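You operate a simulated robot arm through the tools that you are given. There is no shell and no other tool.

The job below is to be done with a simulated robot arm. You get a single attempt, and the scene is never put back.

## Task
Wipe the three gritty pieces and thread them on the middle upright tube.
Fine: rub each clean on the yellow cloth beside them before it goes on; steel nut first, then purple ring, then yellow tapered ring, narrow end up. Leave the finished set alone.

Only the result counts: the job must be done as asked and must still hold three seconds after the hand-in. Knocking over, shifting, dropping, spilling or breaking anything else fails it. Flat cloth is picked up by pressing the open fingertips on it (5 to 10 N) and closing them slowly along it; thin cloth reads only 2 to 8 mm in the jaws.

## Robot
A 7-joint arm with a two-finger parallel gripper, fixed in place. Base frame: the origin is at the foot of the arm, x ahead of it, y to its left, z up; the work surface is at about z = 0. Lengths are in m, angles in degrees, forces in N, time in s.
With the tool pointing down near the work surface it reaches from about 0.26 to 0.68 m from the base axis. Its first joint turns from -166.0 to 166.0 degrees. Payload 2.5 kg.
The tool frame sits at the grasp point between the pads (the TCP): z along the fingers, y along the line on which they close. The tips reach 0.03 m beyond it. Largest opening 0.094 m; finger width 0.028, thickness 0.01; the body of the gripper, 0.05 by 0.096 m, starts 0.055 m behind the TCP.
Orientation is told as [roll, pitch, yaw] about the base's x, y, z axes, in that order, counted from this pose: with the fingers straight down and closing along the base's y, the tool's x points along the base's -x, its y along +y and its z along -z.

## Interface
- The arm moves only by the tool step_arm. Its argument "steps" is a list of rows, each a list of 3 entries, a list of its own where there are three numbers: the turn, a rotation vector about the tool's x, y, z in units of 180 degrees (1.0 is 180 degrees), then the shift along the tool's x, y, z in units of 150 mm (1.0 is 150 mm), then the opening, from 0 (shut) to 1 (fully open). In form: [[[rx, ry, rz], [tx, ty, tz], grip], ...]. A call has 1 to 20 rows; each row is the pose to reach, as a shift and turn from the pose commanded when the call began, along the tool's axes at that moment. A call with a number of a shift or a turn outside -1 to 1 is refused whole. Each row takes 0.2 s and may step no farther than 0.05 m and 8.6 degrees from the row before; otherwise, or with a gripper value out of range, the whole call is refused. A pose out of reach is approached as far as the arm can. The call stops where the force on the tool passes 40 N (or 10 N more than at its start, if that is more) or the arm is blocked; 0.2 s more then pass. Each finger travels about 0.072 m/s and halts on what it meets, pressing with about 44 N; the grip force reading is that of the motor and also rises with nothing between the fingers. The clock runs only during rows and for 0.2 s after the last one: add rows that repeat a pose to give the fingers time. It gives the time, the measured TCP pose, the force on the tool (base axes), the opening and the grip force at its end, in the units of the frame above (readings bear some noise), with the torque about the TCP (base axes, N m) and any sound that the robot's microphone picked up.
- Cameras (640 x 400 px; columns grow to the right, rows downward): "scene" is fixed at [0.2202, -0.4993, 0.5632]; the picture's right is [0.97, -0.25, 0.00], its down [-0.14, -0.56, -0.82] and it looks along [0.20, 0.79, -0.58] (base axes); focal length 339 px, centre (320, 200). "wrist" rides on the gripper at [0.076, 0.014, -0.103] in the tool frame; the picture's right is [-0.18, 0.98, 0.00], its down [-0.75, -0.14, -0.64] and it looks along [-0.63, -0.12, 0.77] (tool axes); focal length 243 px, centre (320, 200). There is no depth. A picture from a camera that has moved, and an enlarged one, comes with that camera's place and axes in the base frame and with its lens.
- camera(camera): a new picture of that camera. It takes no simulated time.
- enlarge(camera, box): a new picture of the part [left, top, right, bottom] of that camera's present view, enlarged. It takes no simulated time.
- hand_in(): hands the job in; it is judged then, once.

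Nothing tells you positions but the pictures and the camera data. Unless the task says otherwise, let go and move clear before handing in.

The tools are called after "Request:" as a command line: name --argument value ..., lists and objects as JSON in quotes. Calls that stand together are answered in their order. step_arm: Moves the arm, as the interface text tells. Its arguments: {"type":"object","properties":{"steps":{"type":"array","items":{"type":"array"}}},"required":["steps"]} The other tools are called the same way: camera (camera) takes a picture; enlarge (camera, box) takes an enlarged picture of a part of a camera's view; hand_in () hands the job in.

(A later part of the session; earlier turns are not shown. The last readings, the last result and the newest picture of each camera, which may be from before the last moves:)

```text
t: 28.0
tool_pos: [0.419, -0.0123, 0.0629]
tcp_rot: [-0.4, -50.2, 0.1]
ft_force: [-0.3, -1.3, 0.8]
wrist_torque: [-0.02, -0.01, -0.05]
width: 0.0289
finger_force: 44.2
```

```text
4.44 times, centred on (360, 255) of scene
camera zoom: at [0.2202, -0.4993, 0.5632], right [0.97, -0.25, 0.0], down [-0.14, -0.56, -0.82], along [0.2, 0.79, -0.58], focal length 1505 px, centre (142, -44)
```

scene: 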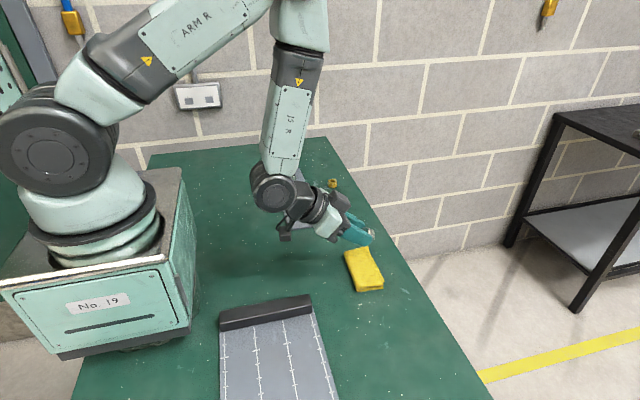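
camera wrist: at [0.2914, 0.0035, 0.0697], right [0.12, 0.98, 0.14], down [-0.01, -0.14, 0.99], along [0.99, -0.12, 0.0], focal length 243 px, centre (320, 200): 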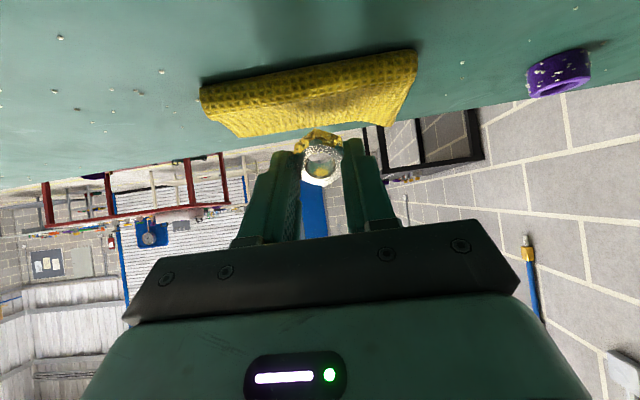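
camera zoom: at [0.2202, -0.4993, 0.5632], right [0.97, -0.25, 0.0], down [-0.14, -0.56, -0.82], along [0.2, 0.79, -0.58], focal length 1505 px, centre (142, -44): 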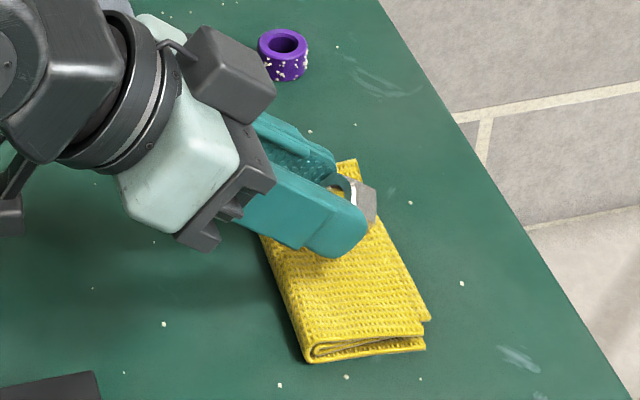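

All the grit is gone, including on the far side. I'll lift and return the gripper to vertical.

Request:
step_arm --steps '[[[0, 0, 0], [-0.1, 0, -0.084], 0], [[0, 0, 0], [-0.2, 0, -0.168], 0], [[0, 0, 0], [-0.3, 0, -0.252], 0], [[0, 0, 0], [-0.4, 0, -0.336], 0], [[0, 0.0475, 0], [-0.4, 0, -0.336], 0], [[0, 0.095, 0], [-0.4, 0, -0.336], 0], [[0, 0.1425, 0], [-0.4, 0, -0.336], 0], [[0, 0.19, 0], [-0.4, 0, -0.336], 0], [[0, 0.2375, 0], [-0.4, 0, -0.336], 0], [[0, 0.278, 0], [-0.4, 0, -0.336], 0], [[0, 0.278, 0], [-0.4, 0, -0.336], 0]]'

Request:
camera --camera "wrist"

Request:
enlarge --camera "scene" --box '[310, 180, 410, 280]'

```text
t: 30.4
tool_pos: [0.4186, -0.0124, 0.1403]
tcp_rot: [-0.2, -0.1, -0.2]
ft_force: [-0.9, 0.2, -1.4]
wrist_torque: [-0.03, 0.0, 0.01]
width: 0.0291
finger_force: 44.1
```

```text
taken
camera wrist: at [0.3424, 0.0039, 0.2434], right [0.19, 0.98, 0.0], down [0.75, -0.14, 0.64], along [0.63, -0.12, -0.77], focal length 243 px, centre (320, 200)
```

wrist: 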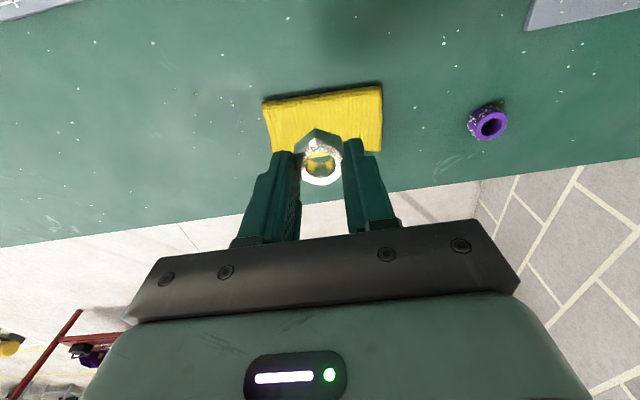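

```text
4.00 times, centred on (360, 230) of scene
camera zoom: at [0.2202, -0.4993, 0.5632], right [0.97, -0.25, 0.0], down [-0.14, -0.56, -0.82], along [0.2, 0.79, -0.58], focal length 1355 px, centre (160, 80)
```

zoom: 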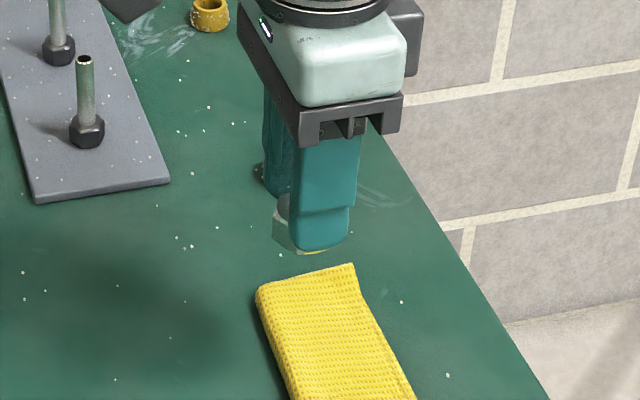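

The nut is clean and the gripper vertical. I'll carry it towards the middle tube, staying high, to get a wrist view of the tubes.

Request:
step_arm --steps '[[[0, 0, 0], [0, 0.2, -0.05], 0], [[0, 0, 0], [0, 0.45, -0.1], 0], [[0, 0, 0], [0, 0.7, -0.15], 0], [[0, 0, 0], [0, 0.95, -0.15], 0], [[0, 0, 0], [0, 1.0, -0.15], 0]]'

Request:
step_arm --steps '[[[0, 0, 0], [0, 0.25, 0], 0], [[0, 0, 0], [0, 0.5, 0], 0], [[0, 0, 0], [0, 0.75, 0], 0], [[0, 0, 0], [0, 1.0, 0], 0], [[0, 0, 0], [0, 1.0, 0], 0]]'

Request:
camera --camera "wrist"

Request:
enlarge --camera "wrist" --box '[200, 0, 520, 200]'

```text
t: 31.6
tool_pos: [0.4186, 0.1383, 0.1622]
tcp_rot: [-0.2, -0.2, -0.1]
ft_force: [-0.3, -0.3, -1.2]
wrist_torque: [-0.01, 0.0, 0.01]
width: 0.0287
finger_force: 43.7
```

```text
t: 32.8
tool_pos: [0.4203, 0.2882, 0.1606]
tcp_rot: [-0.3, -0.1, -0.2]
ft_force: [0.3, -0.5, -0.6]
wrist_torque: [-0.01, -0.02, 0.03]
width: 0.0288
finger_force: 44.2
```

```text
taken
camera wrist: at [0.344, 0.3044, 0.2641], right [0.19, 0.98, 0.0], down [0.75, -0.14, 0.64], along [0.63, -0.12, -0.76], focal length 243 px, centre (320, 200)
```

wrist: 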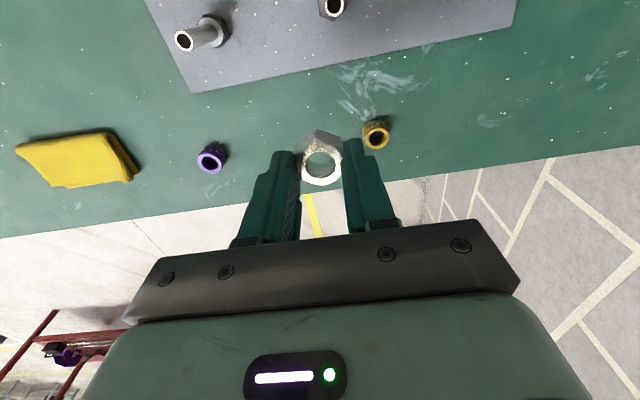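

```text
2.00 times, centred on (360, 100) of wrist
camera zoom: at [0.344, 0.3044, 0.2641], right [0.19, 0.98, 0.0], down [0.75, -0.14, 0.64], along [0.63, -0.12, -0.76], focal length 485 px, centre (240, 400)
```

zoom: 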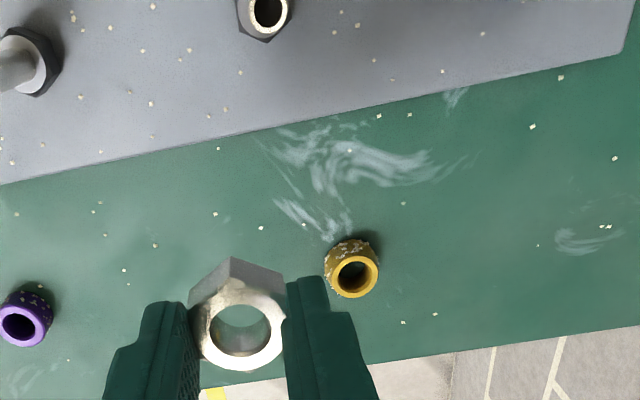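

The middle tube reads at about (0.3495, 0.312). I'll move the nut above it, staying high, and check alignment.

Request:
step_arm --steps '[[[0, 0, 0], [0.15, 0.05, 0], 0], [[0, 0, 0], [0.3, 0.1, 0], 0], [[0, 0, 0], [0.458, 0.138, 0], 0], [[0, 0, 0], [0.458, 0.138, 0.1], 0], [[0, 0, 0], [0.458, 0.138, 0.15], 0], [[0, 0, 0], [0.458, 0.138, 0.15], 0]]'

Request:
enlarge --camera "wrist" --box '[220, 80, 420, 205]'

Request:
enlarge --camera "scene" --box '[250, 140, 340, 230]'

```text
t: 34.2
tool_pos: [0.351, 0.3081, 0.1369]
tcp_rot: [-0.1, 0.0, -0.2]
ft_force: [0.3, 0.8, 0.3]
wrist_torque: [0.0, -0.03, 0.03]
width: 0.0291
finger_force: 44.4
```

```text
3.20 times, centred on (320, 142) of wrist
camera zoom: at [0.2735, 0.3251, 0.2402], right [0.19, 0.98, 0.0], down [0.75, -0.14, 0.64], along [0.63, -0.12, -0.76], focal length 776 px, centre (320, 384)
```

zoom: 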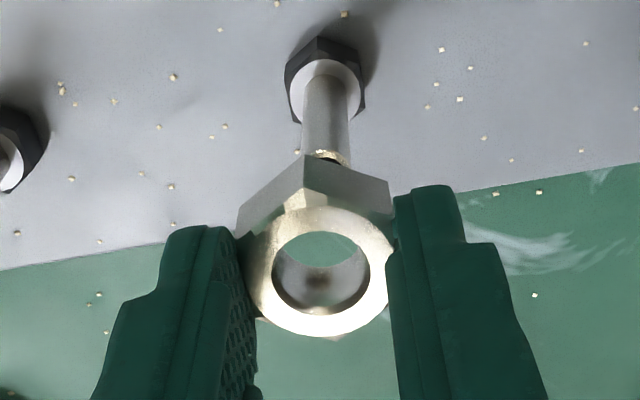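

```text
4.44 times, centred on (295, 185) of scene
camera zoom: at [0.2202, -0.4993, 0.5632], right [0.97, -0.25, 0.0], down [-0.14, -0.56, -0.82], along [0.2, 0.79, -0.58], focal length 1505 px, centre (431, 267)
```

zoom: 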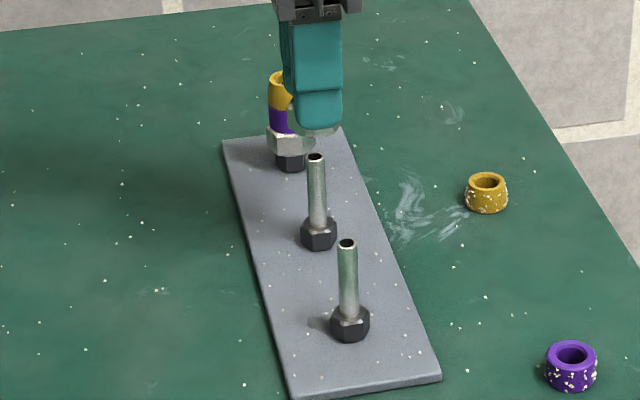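

Nut and tube agree to about 1.5 mm in y. I'll correct that and descend until the nut just reaches the tube's top, then check.

Request:
step_arm --steps '[[[0, 0, 0], [0, 0.01, 0.08], 0], [[0, 0, 0], [0, 0.01, 0.16], 0], [[0, 0, 0], [0, 0.01, 0.2], 0], [[0, 0, 0], [0, 0.01, 0.2], 0]]'

Request:
enlarge --camera "wrist" --box '[220, 80, 420, 205]'

Request:
enlarge --camera "scene" --box '[270, 145, 340, 215]'

```text
t: 35.2
tool_pos: [0.3492, 0.3112, 0.1077]
tcp_rot: [-0.3, -0.2, -0.1]
ft_force: [-0.6, 0.4, -0.7]
wrist_torque: [0.0, -0.03, -0.01]
width: 0.0291
finger_force: 43.5
```

```text
3.20 times, centred on (320, 142) of wrist
camera zoom: at [0.2728, 0.3265, 0.2113], right [0.19, 0.98, 0.0], down [0.75, -0.14, 0.64], along [0.63, -0.12, -0.76], focal length 776 px, centre (320, 384)
```

zoom: 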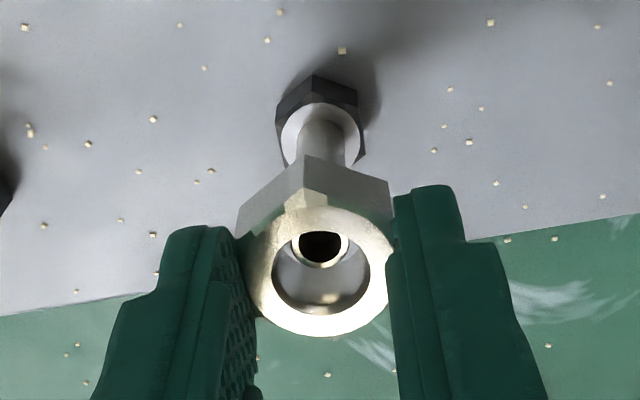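

```text
5.71 times, centred on (305, 180) of scene
camera zoom: at [0.2202, -0.4993, 0.5632], right [0.97, -0.25, 0.0], down [-0.14, -0.56, -0.82], along [0.2, 0.79, -0.58], focal length 1935 px, centre (406, 314)
```

zoom: 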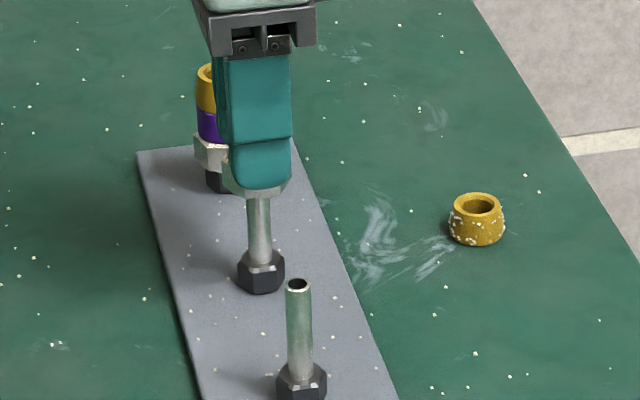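

The tube's top shows inside the nut's hole, so it's threading. I'll continue down towards the seat.

Request:
step_arm --steps '[[[0, 0, 0], [0, 0, 0.07], 0], [[0, 0, 0], [0, 0, 0.14], 0], [[0, 0, 0], [0, 0, 0.21], 0], [[0, 0, 0], [0, 0, 0.26], 0], [[0, 0, 0], [0, 0, 0.275], 0], [[0, 0, 0], [0, 0, 0.275], 0]]'

Request:
enlarge --camera "scene" --box '[270, 145, 340, 215]'

Request:
enlarge --camera "wrist" --box '[220, 80, 420, 205]'

```text
t: 36.6
tool_pos: [0.3501, 0.311, 0.0666]
tcp_rot: [-0.2, -0.1, -0.2]
ft_force: [-0.4, -0.3, -0.4]
wrist_torque: [-0.01, -0.04, -0.02]
width: 0.0292
finger_force: 43.6
```

```text
5.71 times, centred on (305, 180) of scene
camera zoom: at [0.2202, -0.4993, 0.5632], right [0.97, -0.25, 0.0], down [-0.14, -0.56, -0.82], along [0.2, 0.79, -0.58], focal length 1935 px, centre (406, 314)
```

zoom: 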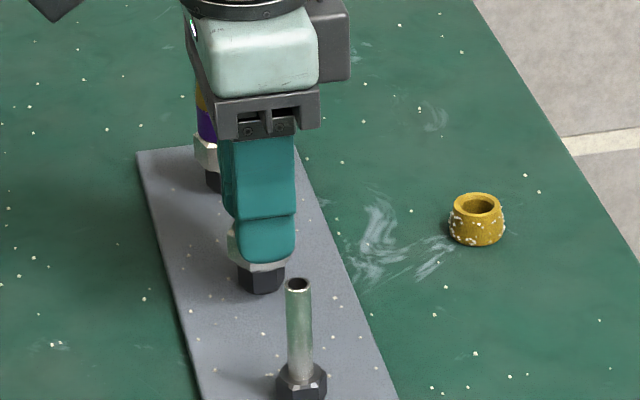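

```text
3.20 times, centred on (320, 142) of wrist
camera zoom: at [0.2731, 0.3258, 0.1693], right [0.19, 0.98, 0.0], down [0.75, -0.14, 0.64], along [0.63, -0.12, -0.76], focal length 776 px, centre (320, 384)
```

zoom: 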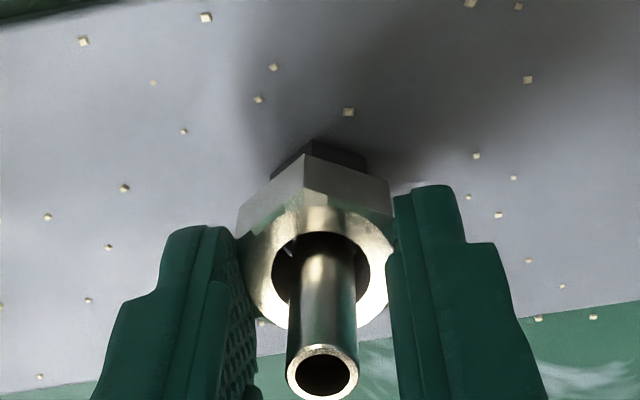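

Request:
step_arm --steps '[[[0, 0, 0], [0, 0, 0.01], 0], [[0, 0, 0], [0, 0, 0.02], 0], [[0, 0, 0], [0, 0, 0.02], 0]]'

Request:
enlarge --camera "scene" --box '[275, 165, 315, 205]'

```text
t: 37.4
tool_pos: [0.3516, 0.31, 0.0656]
tcp_rot: [-0.2, -0.1, -0.1]
ft_force: [-6.7, -4.6, 23.1]
wrist_torque: [-0.05, 0.26, 0.01]
width: 0.0293
finger_force: 44.5
```

```text
10.00 times, centred on (295, 185) of scene
camera zoom: at [0.2202, -0.4993, 0.5632], right [0.97, -0.25, 0.0], down [-0.14, -0.56, -0.82], along [0.2, 0.79, -0.58], focal length 3387 px, centre (570, 350)
```

zoom: 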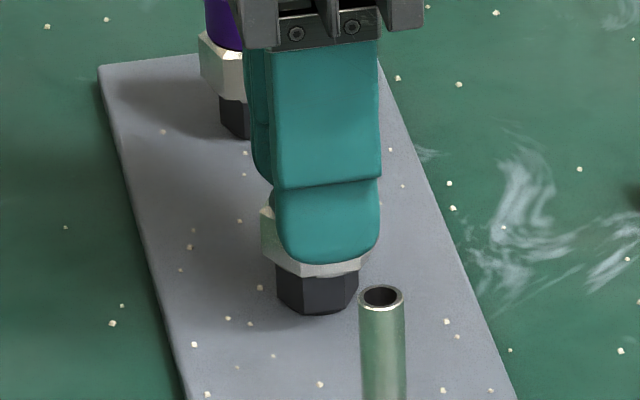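

The nut is seated (contact force about 23 N). I'll ease off, open and lift straight up.

Request:
step_arm --steps '[[[0, 0, 0], [0, 0, -0.01], 0], [[0, 0, 0], [0, 0, -0.01], 0.4], [[0, 0, 0], [0, 0, -0.01], 0.5], [[0, 0, 0], [0, 0, -0.01], 0.5], [[0, 0, 0], [0, 0, -0.1], 0.5], [[0, 0, 0], [0, 0, -0.3], 0.5], [[0, 0, 0], [0, 0, -0.55], 0.5], [[0, 0, 0], [0, 0, -0.8], 0.5], [[0, 0, 0], [0, 0, -0.8], 0.5]]'

Request:
enlarge --camera "scene" --box '[270, 145, 340, 215]'

Request:
camera --camera "wrist"

```text
t: 39.4
tool_pos: [0.3497, 0.3099, 0.1853]
tcp_rot: [-0.3, -0.1, -0.2]
ft_force: [0.1, 1.0, -0.2]
wrist_torque: [0.0, 0.03, 0.02]
width: 0.0472
finger_force: 0.1
```

```text
5.71 times, centred on (305, 180) of scene
camera zoom: at [0.2202, -0.4993, 0.5632], right [0.97, -0.25, 0.0], down [-0.14, -0.56, -0.82], along [0.2, 0.79, -0.58], focal length 1935 px, centre (406, 314)
```

zoom: 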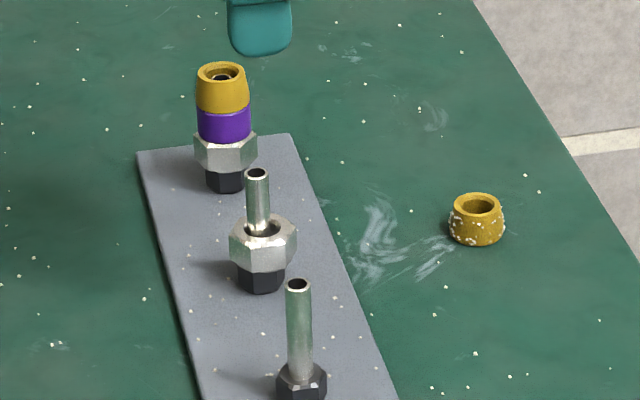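

```text
taken
camera wrist: at [0.2736, 0.3253, 0.2873], right [0.19, 0.98, 0.0], down [0.75, -0.14, 0.64], along [0.63, -0.12, -0.76], focal length 243 px, centre (320, 200)
```

wrist: 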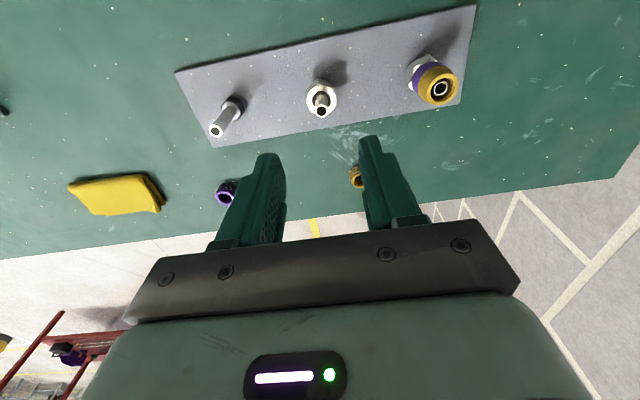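

The nut is on the middle tube and clean. Next is the purple ring at about (0.468, 0.149).

Request:
step_arm --steps '[[[0, 0, 0], [-0.18, -0.2, 0], 0.5], [[0, 0, 0], [-0.36, -0.4, 0], 0.7], [[0, 0, 0], [-0.54, -0.6, 0], 0.8], [[0, 0, 0], [-0.7, -0.8, 0], 0.8], [[0, 0, 0], [-0.787, -0.95, 0], 0.8]]'

Request:
step_arm --steps '[[[0, 0, 0], [0, -0.1, 0.2], 0.8], [[0, 0, 0], [0, -0.1, 0.4], 0.8], [[0, 0, 0], [0, -0.1, 0.56], 0.8], [[0, 0, 0], [0, -0.1, 0.56], 0.8]]'

Request:
camera --camera "wrist"

Request:
enlarge --camera "wrist" --box '[280, 80, 380, 180]'

```text
t: 40.6
tool_pos: [0.469, 0.165, 0.186]
tcp_rot: [-0.2, -0.2, -0.1]
ft_force: [0.0, -0.4, 0.5]
wrist_torque: [0.0, 0.02, 0.0]
width: 0.0753
finger_force: 0.1
```

```text
t: 41.6
tool_pos: [0.4679, 0.1544, 0.0999]
tcp_rot: [-0.1, -0.2, -0.1]
ft_force: [0.4, -0.2, 0.0]
wrist_torque: [0.0, -0.03, 0.01]
width: 0.0752
finger_force: 0.1
```

```text
taken
camera wrist: at [0.391, 0.1688, 0.2044], right [0.19, 0.98, 0.0], down [0.75, -0.14, 0.64], along [0.63, -0.12, -0.76], focal length 243 px, centre (320, 200)
```

wrist: 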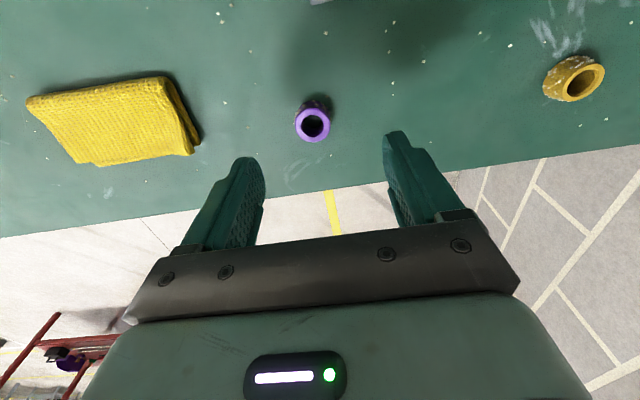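

```text
4.00 times, centred on (330, 130) of wrist
camera zoom: at [0.391, 0.1688, 0.2044], right [0.19, 0.98, 0.0], down [0.75, -0.14, 0.64], along [0.63, -0.12, -0.76], focal length 970 px, centre (280, 480)
```

zoom: 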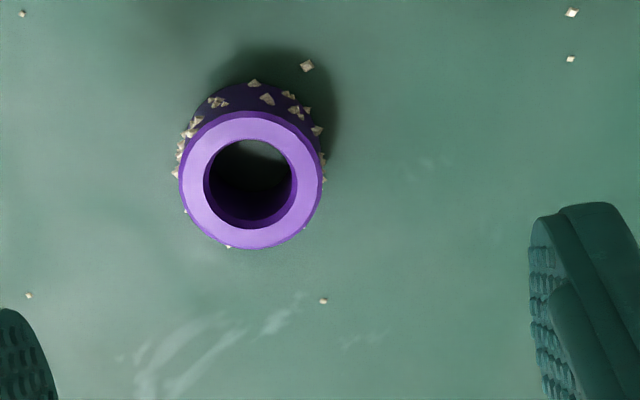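

The purple ring is centred at about (0.4675, 0.147). I'll descend so the tips grip only its upper half, then close.

Request:
step_arm --steps '[[[0, 0, 0], [0, -0.037, 0.1], 0.8], [[0, 0, 0], [0, -0.037, 0.2], 0.8], [[0, 0, 0], [0, -0.037, 0.3], 0.8], [[0, 0, 0], [0, -0.037, 0.38], 0.8], [[0, 0, 0], [0, -0.037, 0.41], 0.8], [[0, 0, 0], [0, -0.037, 0.41], 0.8]]'

Request:
camera --camera "wrist"

Request:
enlarge --camera "scene" --box '[320, 180, 390, 250]'

```text
t: 43.0
tool_pos: [0.4685, 0.1468, 0.0387]
tcp_rot: [-0.1, -0.2, -0.2]
ft_force: [0.5, -0.7, -1.0]
wrist_torque: [-0.01, -0.01, 0.0]
width: 0.0756
finger_force: 0.1
```

```text
taken
camera wrist: at [0.3927, 0.1627, 0.1425], right [0.19, 0.98, 0.0], down [0.75, -0.14, 0.64], along [0.63, -0.12, -0.76], focal length 243 px, centre (320, 200)
```

wrist: 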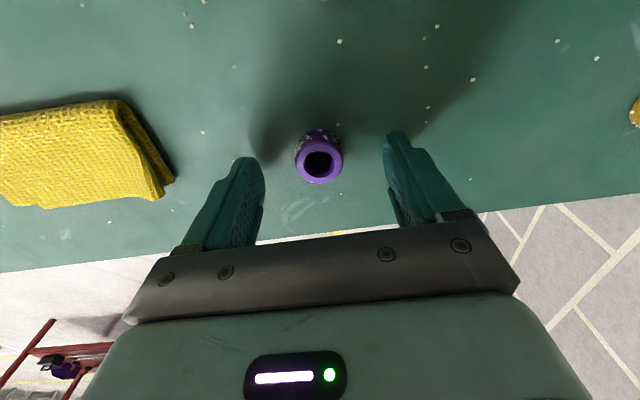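

```text
5.71 times, centred on (355, 215) of scene
camera zoom: at [0.2202, -0.4993, 0.5632], right [0.97, -0.25, 0.0], down [-0.14, -0.56, -0.82], along [0.2, 0.79, -0.58], focal length 1935 px, centre (120, 114)
```

zoom: 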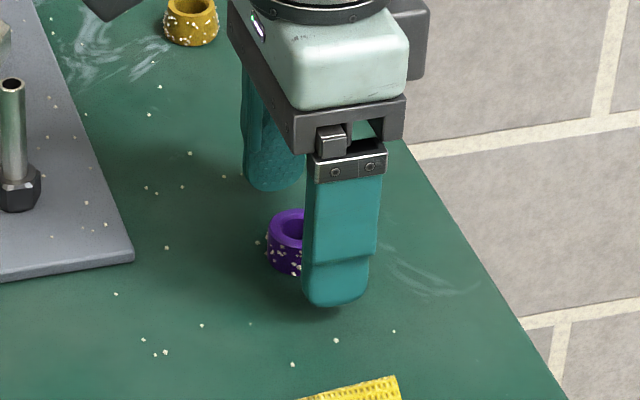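

Request:
step_arm --steps '[[[0, 0, 0], [0, 0, 0], 0.6], [[0, 0, 0], [0, 0, 0], 0.4], [[0, 0, 0], [0, 0, 0], 0], [[0, 0, 0], [0, 0, 0], 0], [[0, 0, 0], [0, 0, 0], 0]]'

Request:
step_arm --steps '[[[0, 0, 0], [0, 0, -0.1], 0], [[0, 0, 0], [0, 0, -0.3], 0], [[0, 0, 0], [0, 0, -0.5], 0], [[0, 0, 0], [0, 0, -0.6], 0], [[0, 0, 0], [0, 0, -0.6], 0]]'

Request:
enlarge --camera "scene" --box '[320, 160, 390, 230]'

Request:
enlarge --camera "wrist" --box '[220, 80, 420, 205]'

```text
t: 44.2
tool_pos: [0.469, 0.1464, 0.04]
tcp_rot: [-0.2, -0.1, 0.0]
ft_force: [-1.3, -0.3, -0.5]
wrist_torque: [-0.01, 0.01, -0.02]
width: 0.0275
finger_force: 44.0
```

```text
t: 45.4
tool_pos: [0.4657, 0.1462, 0.1304]
tcp_rot: [-0.3, -0.1, -0.3]
ft_force: [-0.1, 0.2, -1.0]
wrist_torque: [-0.02, -0.03, -0.01]
width: 0.0273
finger_force: 44.4
```

```text
5.71 times, centred on (355, 195) of scene
camera zoom: at [0.2202, -0.4993, 0.5632], right [0.97, -0.25, 0.0], down [-0.14, -0.56, -0.82], along [0.2, 0.79, -0.58], focal length 1935 px, centre (120, 229)
```

zoom: 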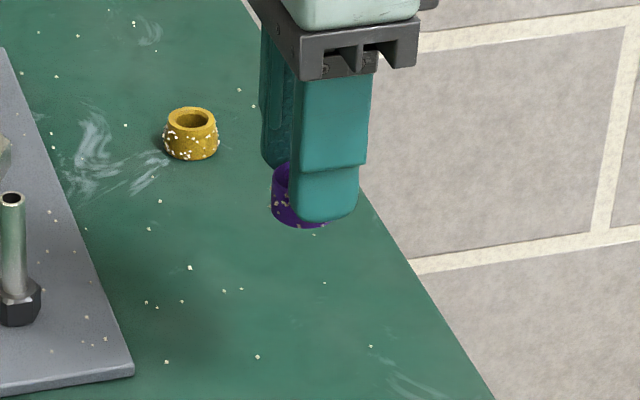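

```text
3.20 times, centred on (320, 142) of wrist
camera zoom: at [0.3904, 0.163, 0.2322], right [0.19, 0.98, 0.0], down [0.75, -0.14, 0.64], along [0.63, -0.12, -0.77], focal length 776 px, centre (320, 384)
```

zoom: 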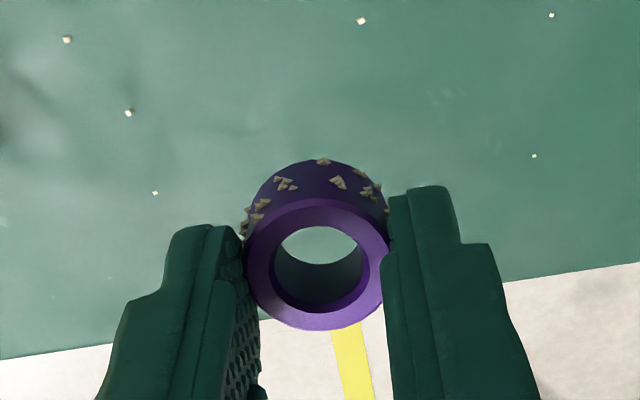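

The purple ring is held (27 mm). I'll carry it to the cloth and tilt the same way as with the nut.

Request:
step_arm --steps '[[[0, 0, 0], [0.06, -0.25, -0.07], 0], [[0, 0, 0], [0.13, -0.5, -0.07], 0], [[0, 0, 0], [0.2, -0.75, -0.07], 0], [[0, 0, 0], [0.27, -1.0, -0.07], 0], [[0, 0, 0], [0.325, -1.0, -0.07], 0]]'

Request:
step_arm --steps '[[[0, -0.0475, 0], [0, -0.053, 0], 0], [[0, -0.095, 0], [0, -0.053, 0], 0], [[0, -0.1425, 0], [0, -0.053, 0], 0], [[0, -0.19, 0], [0, -0.053, 0], 0], [[0, -0.2375, 0], [0, -0.053, 0], 0], [[0, -0.278, 0], [0, -0.053, 0], 0], [[0, -0.278, 0], [0, -0.053, 0], 0]]'

Request:
enlarge --camera "scene" --box '[310, 200, 410, 300]'

```text
t: 46.6
tool_pos: [0.4185, -0.004, 0.1396]
tcp_rot: [-0.2, -0.3, 0.0]
ft_force: [-0.5, 0.3, -0.1]
wrist_torque: [0.0, 0.0, -0.02]
width: 0.0276
finger_force: 43.9
```

```text
t: 48.2
tool_pos: [0.4187, -0.0105, 0.1405]
tcp_rot: [-0.3, -50.2, 0.3]
ft_force: [0.7, 0.4, -0.8]
wrist_torque: [-0.01, 0.02, 0.0]
width: 0.0272
finger_force: 44.0
```

```text
4.00 times, centred on (360, 250) of scene
camera zoom: at [0.2202, -0.4993, 0.5632], right [0.97, -0.25, 0.0], down [-0.14, -0.56, -0.82], along [0.2, 0.79, -0.58], focal length 1355 px, centre (160, 0)
```

zoom: 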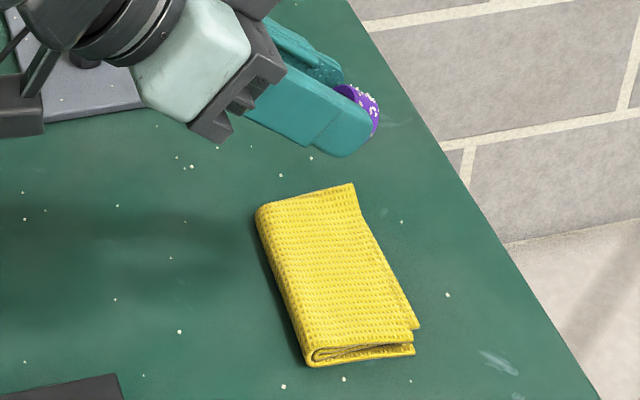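

Request:
step_arm --steps '[[[0, 0, 0], [0.13, 0, 0.109], 0], [[0, 0, 0], [0.26, 0, 0.218], 0], [[0, 0, 0], [0.35, 0, 0.294], 0], [[0, 0, 0], [0.385, 0, 0.323], 0], [[0, 0, 0], [0.4, 0, 0.336], 0], [[0, 0, 0], [0.408, 0, 0.3425], 0], [[0, 0, 0], [0.411, 0, 0.345], 0]]'

Request:
enlarge --camera "scene" --box '[310, 210, 410, 300]'

```text
t: 49.8
tool_pos: [0.4202, -0.0108, 0.0603]
tcp_rot: [-0.3, -50.3, 0.1]
ft_force: [0.7, -1.1, 5.4]
wrist_torque: [-0.03, -0.13, -0.02]
width: 0.0276
finger_force: 43.9
```

```text
4.44 times, centred on (360, 255) of scene
camera zoom: at [0.2202, -0.4993, 0.5632], right [0.97, -0.25, 0.0], down [-0.14, -0.56, -0.82], along [0.2, 0.79, -0.58], focal length 1505 px, centre (142, -44)
```

zoom: 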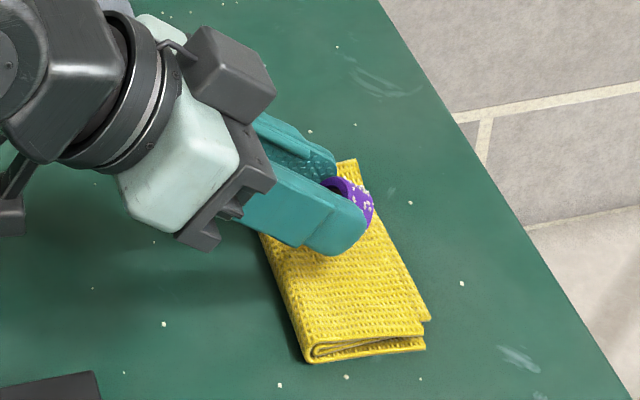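

Light contact again (about 5 N). I'll rub with the same strokes.

Request:
step_arm --steps '[[[0, 0, 0], [0, 0.07, 0], 0], [[0, 0, 0], [0, 0.14, 0], 0], [[0, 0, 0], [0, 0.21, 0], 0], [[0, 0, 0], [0, 0.14, 0], 0], [[0, 0, 0], [0, 0.07, 0], 0], [[0, 0, 0], [0, 0, 0], 0], [[0, 0, 0], [0, -0.07, 0], 0], [[0, 0, 0], [0, -0.14, 0], 0], [[0, 0, 0], [0, -0.07, 0], 0], [[0, 0, 0], [0, 0, 0], 0]]'

Request:
enlarge --camera "wrist" --box '[280, 110, 360, 190]'

Request:
enlarge --camera "scene" --box '[310, 210, 410, 300]'

```text
t: 52.0
tool_pos: [0.4197, -0.0127, 0.0607]
tcp_rot: [-0.5, -50.2, 0.1]
ft_force: [0.1, -4.3, 6.9]
wrist_torque: [-0.12, -0.12, -0.1]
width: 0.0274
finger_force: 44.4
```

```text
5.00 times, centred on (320, 150) of wrist
camera zoom: at [0.292, 0.0042, 0.0684], right [0.12, 0.98, 0.14], down [-0.01, -0.14, 0.99], along [0.99, -0.12, -0.01], focal length 1213 px, centre (320, 450)
```

zoom: 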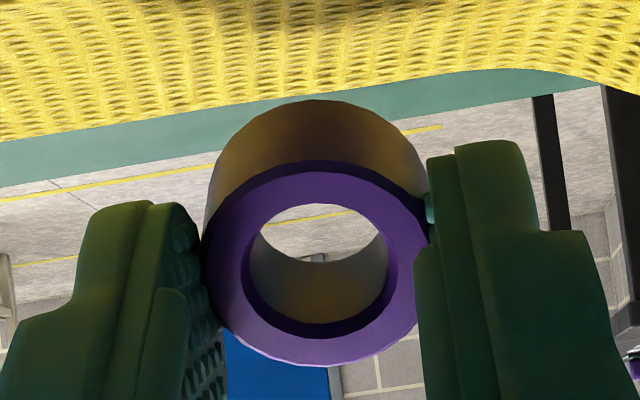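

```text
4.44 times, centred on (360, 255) of scene
camera zoom: at [0.2202, -0.4993, 0.5632], right [0.97, -0.25, 0.0], down [-0.14, -0.56, -0.82], along [0.2, 0.79, -0.58], focal length 1505 px, centre (142, -44)
```

zoom: 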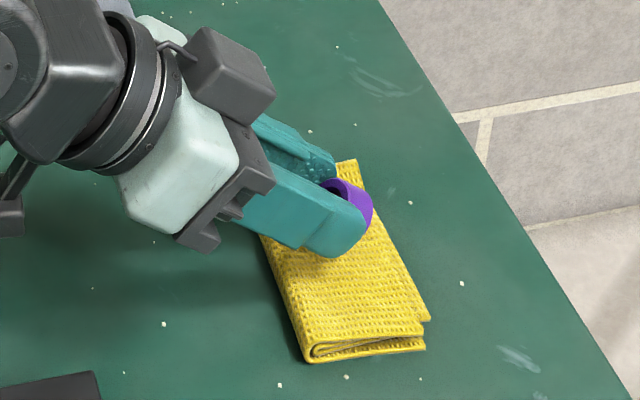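

The purple ring is clean. I'll lift, un-tilt and carry it to the tube.

Request:
step_arm --steps '[[[0, 0, 0], [-0.1, 0, -0.084], 0], [[0, 0, 0], [-0.22, 0, -0.185], 0], [[0, 0, 0], [-0.34, 0, -0.286], 0], [[0, 0, 0], [-0.46, 0, -0.386], 0], [[0, 0.0475, 0], [-0.5, 0, -0.42], 0], [[0, 0.095, 0], [-0.5, 0, -0.42], 0], [[0, 0.1425, 0], [-0.5, 0, -0.42], 0], [[0, 0.19, 0], [-0.5, 0, -0.42], 0], [[0, 0.2375, 0], [-0.5, 0, -0.42], 0], [[0, 0.278, 0], [-0.5, 0, -0.42], 0], [[0, 0.278, 0], [-0.5, 0, -0.42], 0]]'

Request:
step_arm --steps '[[[0, 0, 0], [0, 0.25, 0], 0], [[0, 0, 0], [0, 0.5, 0], 0], [[0, 0, 0], [0, 0.75, 0], 0], [[0, 0, 0], [0, 1.0, 0], 0], [[0, 0, 0], [0, 1.0, 0], 0]]'

Request:
step_arm --steps '[[[0, 0, 0], [0, 0.25, 0], 0], [[0, 0, 0], [0, 0.5, 0], 0], [[0, 0, 0], [0, 0.75, 0], 0], [[0, 0, 0], [0, 1.0, 0], 0], [[0, 0, 0], [0, 1.0, 0], 0]]'

Request:
enlarge --camera "wrist" --box '[200, 0, 520, 200]'

```text
t: 54.4
tool_pos: [0.4193, -0.0105, 0.157]
tcp_rot: [-0.2, -0.1, -0.2]
ft_force: [0.4, 0.2, -1.1]
wrist_torque: [0.02, 0.03, -0.02]
width: 0.0275
finger_force: 44.2
```

```text
t: 55.6
tool_pos: [0.4193, 0.1384, 0.156]
tcp_rot: [-0.3, -0.1, -0.2]
ft_force: [-0.3, 0.7, 0.3]
wrist_torque: [0.0, 0.01, -0.01]
width: 0.0271
finger_force: 44.0
```

```text
t: 56.8
tool_pos: [0.4183, 0.2872, 0.1571]
tcp_rot: [-0.3, -0.1, 0.0]
ft_force: [-0.2, 0.1, -0.7]
wrist_torque: [0.01, -0.02, -0.02]
width: 0.0275
finger_force: 43.8
```

```text
2.00 times, centred on (360, 100) of wrist
camera zoom: at [0.3427, 0.3033, 0.2599], right [0.19, 0.98, 0.0], down [0.75, -0.14, 0.64], along [0.63, -0.12, -0.76], focal length 485 px, centre (240, 400)
```

zoom: 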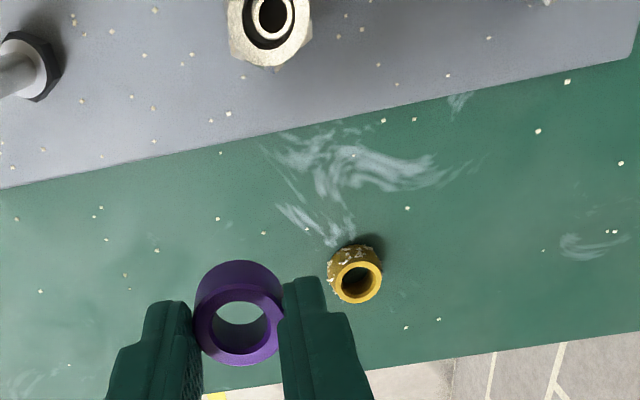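

Request:
step_arm --steps '[[[0, 0, 0], [0.15, 0.05, 0], 0], [[0, 0, 0], [0.3, 0.1, 0], 0], [[0, 0, 0], [0.45, 0.158, 0], 0], [[0, 0, 0], [0.45, 0.158, 0.1], 0], [[0, 0, 0], [0.45, 0.158, 0.2], 0], [[0, 0, 0], [0.45, 0.158, 0.2], 0]]'

Request:
enlarge --camera "wrist" --box '[220, 80, 420, 205]'

Request:
enlarge --camera "scene" --box '[270, 145, 340, 215]'

```text
t: 58.2
tool_pos: [0.3527, 0.3112, 0.1267]
tcp_rot: [-0.3, -0.1, -0.2]
ft_force: [0.2, -0.4, 0.0]
wrist_torque: [0.02, -0.02, 0.02]
width: 0.027
finger_force: 44.1
```

```text
3.20 times, centred on (320, 142) of wrist
camera zoom: at [0.2765, 0.3278, 0.2294], right [0.19, 0.98, 0.0], down [0.75, -0.14, 0.64], along [0.63, -0.12, -0.76], focal length 776 px, centre (320, 384)
```

zoom: 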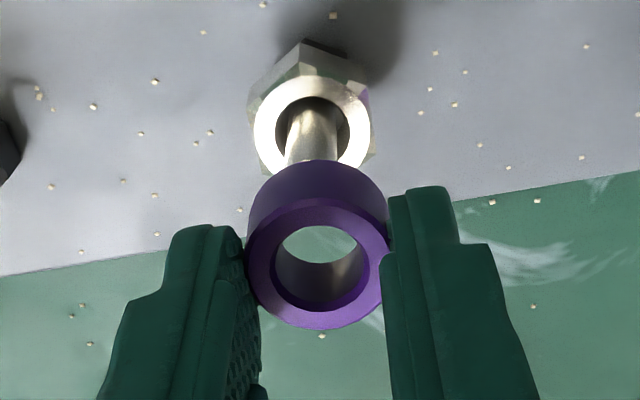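

```text
5.71 times, centred on (305, 180) of scene
camera zoom: at [0.2202, -0.4993, 0.5632], right [0.97, -0.25, 0.0], down [-0.14, -0.56, -0.82], along [0.2, 0.79, -0.58], focal length 1935 px, centre (406, 314)
```

zoom: 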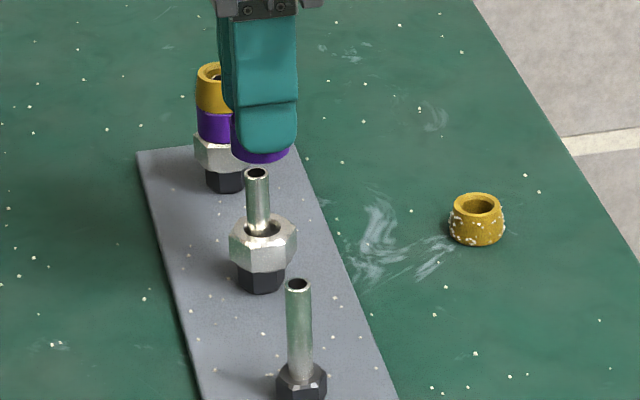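

The ring sits about 2 mm too far in +x and 1.3 mm in +y. I'll correct that and lower to the tube's top.

Request:
step_arm --steps '[[[0, 0, 0], [0.015, -0.009, 0], 0], [[0, 0, 0], [0.015, -0.009, 0.06], 0], [[0, 0, 0], [0.015, -0.009, 0.12], 0], [[0, 0, 0], [0.015, -0.009, 0.14], 0], [[0, 0, 0], [0.015, -0.009, 0.14], 0]]'

Request:
enlarge --camera "wrist" --box '[220, 80, 420, 205]'

Request:
enlarge --camera "scene" --box '[275, 160, 315, 200]'

```text
t: 59.4
tool_pos: [0.3497, 0.3119, 0.1032]
tcp_rot: [-0.3, -0.1, -0.2]
ft_force: [0.3, 0.1, -0.4]
wrist_torque: [-0.02, -0.02, -0.01]
width: 0.0275
finger_force: 43.5
```

```text
3.20 times, centred on (320, 142) of wrist
camera zoom: at [0.274, 0.3278, 0.2078], right [0.19, 0.98, 0.0], down [0.75, -0.14, 0.64], along [0.63, -0.12, -0.76], focal length 776 px, centre (320, 384)
```

zoom: 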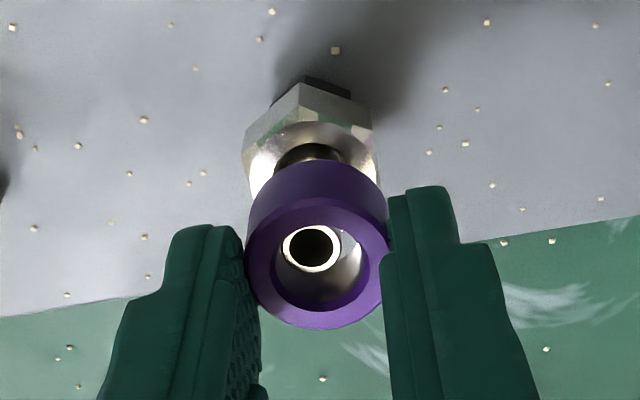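

```text
10.00 times, centred on (295, 180) of scene
camera zoom: at [0.2202, -0.4993, 0.5632], right [0.97, -0.25, 0.0], down [-0.14, -0.56, -0.82], along [0.2, 0.79, -0.58], focal length 3387 px, centre (570, 400)
```

zoom: 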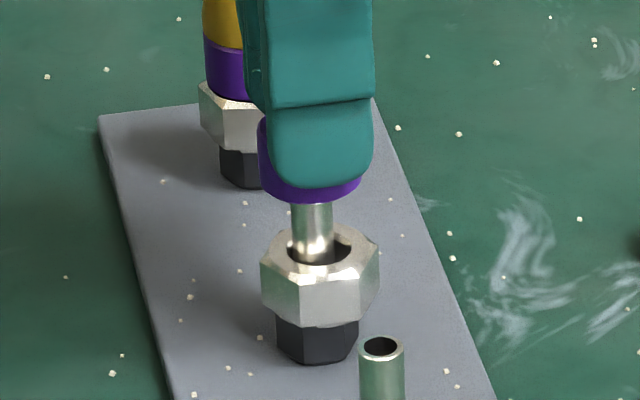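

The tube's top is inside the ring. One more 1 mm correction in y, then down to the nut.

Request:
step_arm --steps '[[[0, 0, 0], [0, -0.007, 0.04], 0], [[0, 0, 0], [0, -0.007, 0.08], 0], [[0, 0, 0], [0, -0.007, 0.105], 0], [[0, 0, 0], [0, -0.007, 0.12], 0], [[0, 0, 0], [0, -0.007, 0.13], 0], [[0, 0, 0], [0, -0.007, 0.13], 0]]'

Request:
enlarge --camera "scene" --box '[275, 160, 315, 200]'

Request:
enlarge --camera "wrist" --box '[220, 80, 420, 205]'

```text
t: 60.8
tool_pos: [0.3499, 0.3105, 0.0852]
tcp_rot: [-0.2, -0.1, -0.2]
ft_force: [-0.2, -0.4, -1.6]
wrist_torque: [0.0, -0.01, 0.02]
width: 0.0273
finger_force: 44.1
```

```text
10.00 times, centred on (295, 180) of scene
camera zoom: at [0.2202, -0.4993, 0.5632], right [0.97, -0.25, 0.0], down [-0.14, -0.56, -0.82], along [0.2, 0.79, -0.58], focal length 3387 px, centre (570, 400)
```

zoom: 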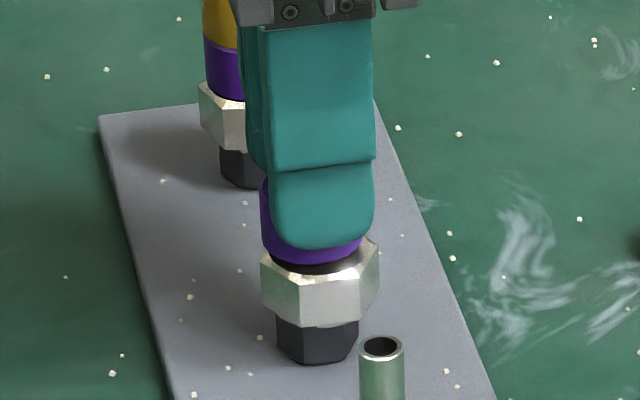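

```text
3.20 times, centred on (320, 142) of wrist
camera zoom: at [0.2735, 0.3267, 0.1888], right [0.19, 0.98, 0.0], down [0.75, -0.14, 0.64], along [0.63, -0.12, -0.76], focal length 776 px, centre (320, 384)
```

zoom: 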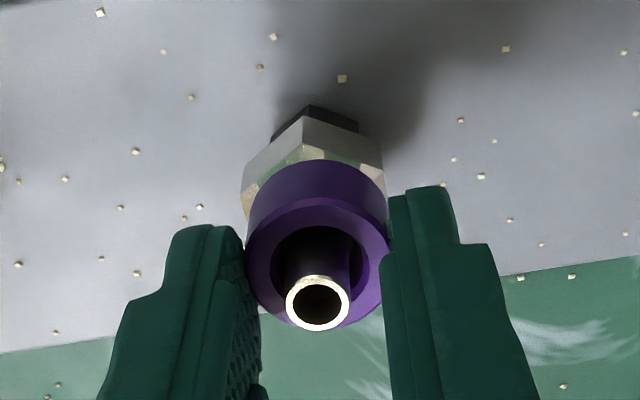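

Request:
step_arm --steps '[[[0, 0, 0], [0, 0, 0.01], 0], [[0, 0, 0], [0, 0, 0.018], 0], [[0, 0, 0], [0, 0, 0.018], 0]]'

Request:
enlarge --camera "scene" --box '[275, 160, 315, 200]'

```text
t: 61.6
tool_pos: [0.3522, 0.3109, 0.083]
tcp_rot: [-0.2, -0.1, -0.2]
ft_force: [-0.9, -0.4, 4.6]
wrist_torque: [-0.02, 0.12, 0.03]
width: 0.0274
finger_force: 44.0
```

```text
10.00 times, centred on (295, 180) of scene
camera zoom: at [0.2202, -0.4993, 0.5632], right [0.97, -0.25, 0.0], down [-0.14, -0.56, -0.82], along [0.2, 0.79, -0.58], focal length 3387 px, centre (570, 400)
```

zoom: 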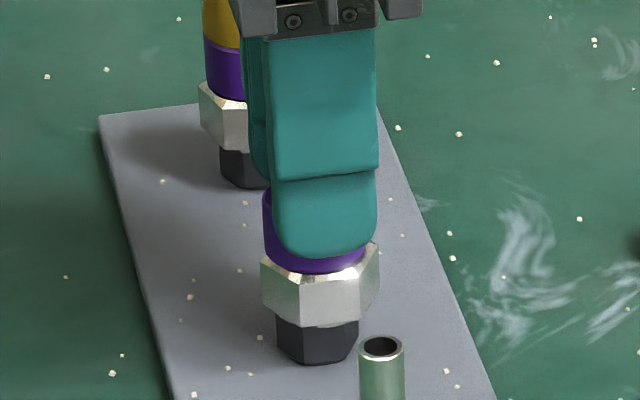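

The ring is touching the nut (about 5 N). I'll open and lift off.

Request:
step_arm --steps '[[[0, 0, 0], [0, 0, 0], 0.35], [[0, 0, 0], [0, 0, 0], 0.5], [[0, 0, 0], [0, 0, 0], 0.5], [[0, 0, 0], [0, 0, -0.06], 0.5], [[0, 0, 0], [0, 0, -0.25], 0.5], [[0, 0, 0], [0, 0, -0.5], 0.5], [[0, 0, 0], [0, 0, -0.66], 0.5], [[0, 0, 0], [0, 0, -0.66], 0.5]]'

Request:
enlarge --camera "scene" --box '[270, 145, 340, 215]'

Request:
camera --camera "wrist"

```text
t: 63.4
tool_pos: [0.3506, 0.3103, 0.1826]
tcp_rot: [-0.3, -0.1, -0.2]
ft_force: [-0.1, -0.7, 0.8]
wrist_torque: [-0.03, 0.03, 0.02]
width: 0.0471
finger_force: 0.1
```

```text
5.71 times, centred on (305, 180) of scene
camera zoom: at [0.2202, -0.4993, 0.5632], right [0.97, -0.25, 0.0], down [-0.14, -0.56, -0.82], along [0.2, 0.79, -0.58], focal length 1935 px, centre (406, 314)
```

zoom: 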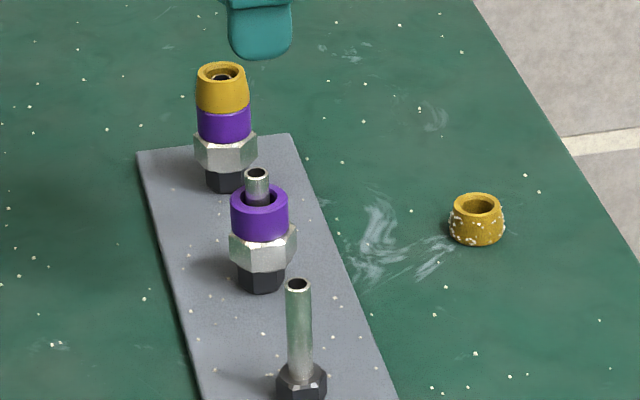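

```text
taken
camera wrist: at [0.2737, 0.3264, 0.285], right [0.19, 0.98, 0.0], down [0.75, -0.14, 0.64], along [0.63, -0.12, -0.76], focal length 243 px, centre (320, 200)
```

wrist: 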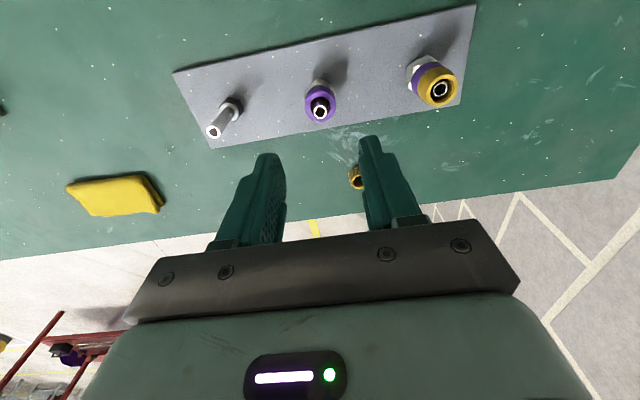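

Nut and purple ring are stacked on the middle tube. Now the yellow ring at about (0.471, 0.339).

Request:
step_arm --steps '[[[0, 0, 0], [-0.25, 0.05, 0], 0.6], [[0, 0, 0], [-0.5, 0.1, 0], 0.7], [[0, 0, 0], [-0.7, 0.15, 0.1], 0.7], [[0, 0, 0], [-0.8, 0.19, 0.3], 0.7], [[0, 0, 0], [-0.8, 0.19, 0.5], 0.7], [[0, 0, 0], [-0.8, 0.19, 0.55], 0.7], [[0, 0, 0], [-0.8, 0.19, 0.55], 0.7]]'

Request:
camera --camera "wrist"

Request:
enlarge --camera "wrist" --box '[280, 80, 380, 180]'

```text
t: 65.0
tool_pos: [0.4722, 0.3375, 0.1004]
tcp_rot: [-0.2, -0.2, -0.2]
ft_force: [0.8, 0.4, 0.3]
wrist_torque: [0.0, 0.0, 0.02]
width: 0.0659
finger_force: 0.1
```

```text
taken
camera wrist: at [0.3948, 0.3537, 0.204], right [0.19, 0.98, 0.0], down [0.75, -0.14, 0.64], along [0.63, -0.12, -0.76], focal length 243 px, centre (320, 200)
```

wrist: 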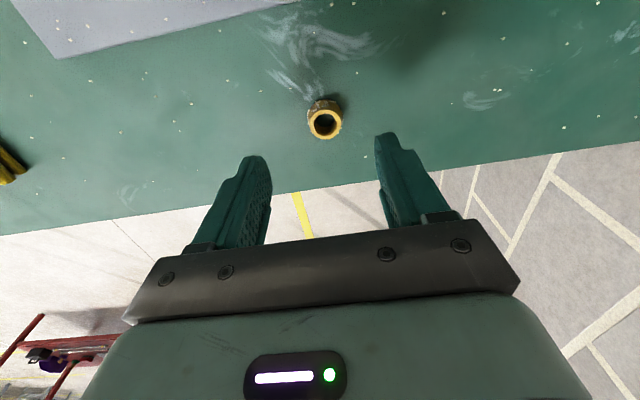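

```text
4.00 times, centred on (330, 130) of wrist
camera zoom: at [0.3948, 0.3537, 0.204], right [0.19, 0.98, 0.0], down [0.75, -0.14, 0.64], along [0.63, -0.12, -0.76], focal length 970 px, centre (280, 480)
```

zoom: 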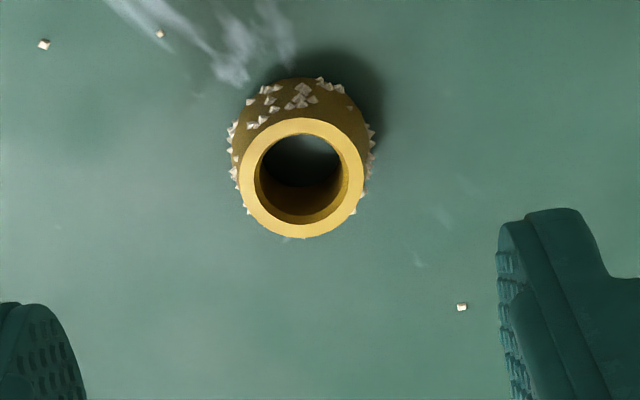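

Request:
step_arm --steps '[[[0, 0, 0], [0, 0.03, 0.1], 0.7], [[0, 0, 0], [0, 0.03, 0.2], 0.7], [[0, 0, 0], [0, 0.03, 0.3], 0.7], [[0, 0, 0], [0, 0.03, 0.4], 0.7], [[0, 0, 0], [0, 0.03, 0.427], 0.7], [[0, 0, 0], [0, 0.03, 0.427], 0.7]]'

Request:
camera --camera "wrist"

Request:
enlarge --camera "scene" --box '[310, 150, 370, 210]'

```text
t: 66.4
tool_pos: [0.471, 0.3441, 0.0351]
tcp_rot: [-0.1, -0.1, -0.1]
ft_force: [-0.3, 0.6, 0.6]
wrist_torque: [-0.01, 0.01, 0.01]
width: 0.0659
finger_force: 0.0
```

```text
taken
camera wrist: at [0.3946, 0.3596, 0.1383], right [0.19, 0.98, 0.0], down [0.75, -0.14, 0.64], along [0.63, -0.12, -0.76], focal length 243 px, centre (320, 200)
```

wrist: 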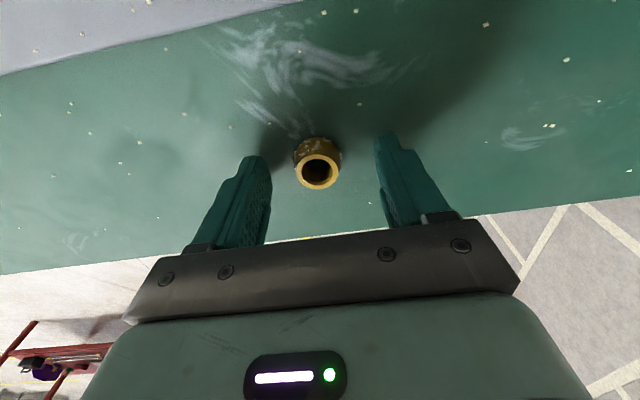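

```text
6.67 times, centred on (340, 180) of scene
camera zoom: at [0.2202, -0.4993, 0.5632], right [0.97, -0.25, 0.0], down [-0.14, -0.56, -0.82], along [0.2, 0.79, -0.58], focal length 2258 px, centre (187, 333)
```

zoom: 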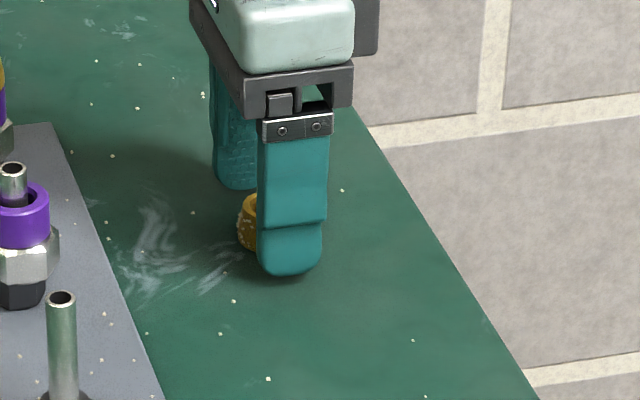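

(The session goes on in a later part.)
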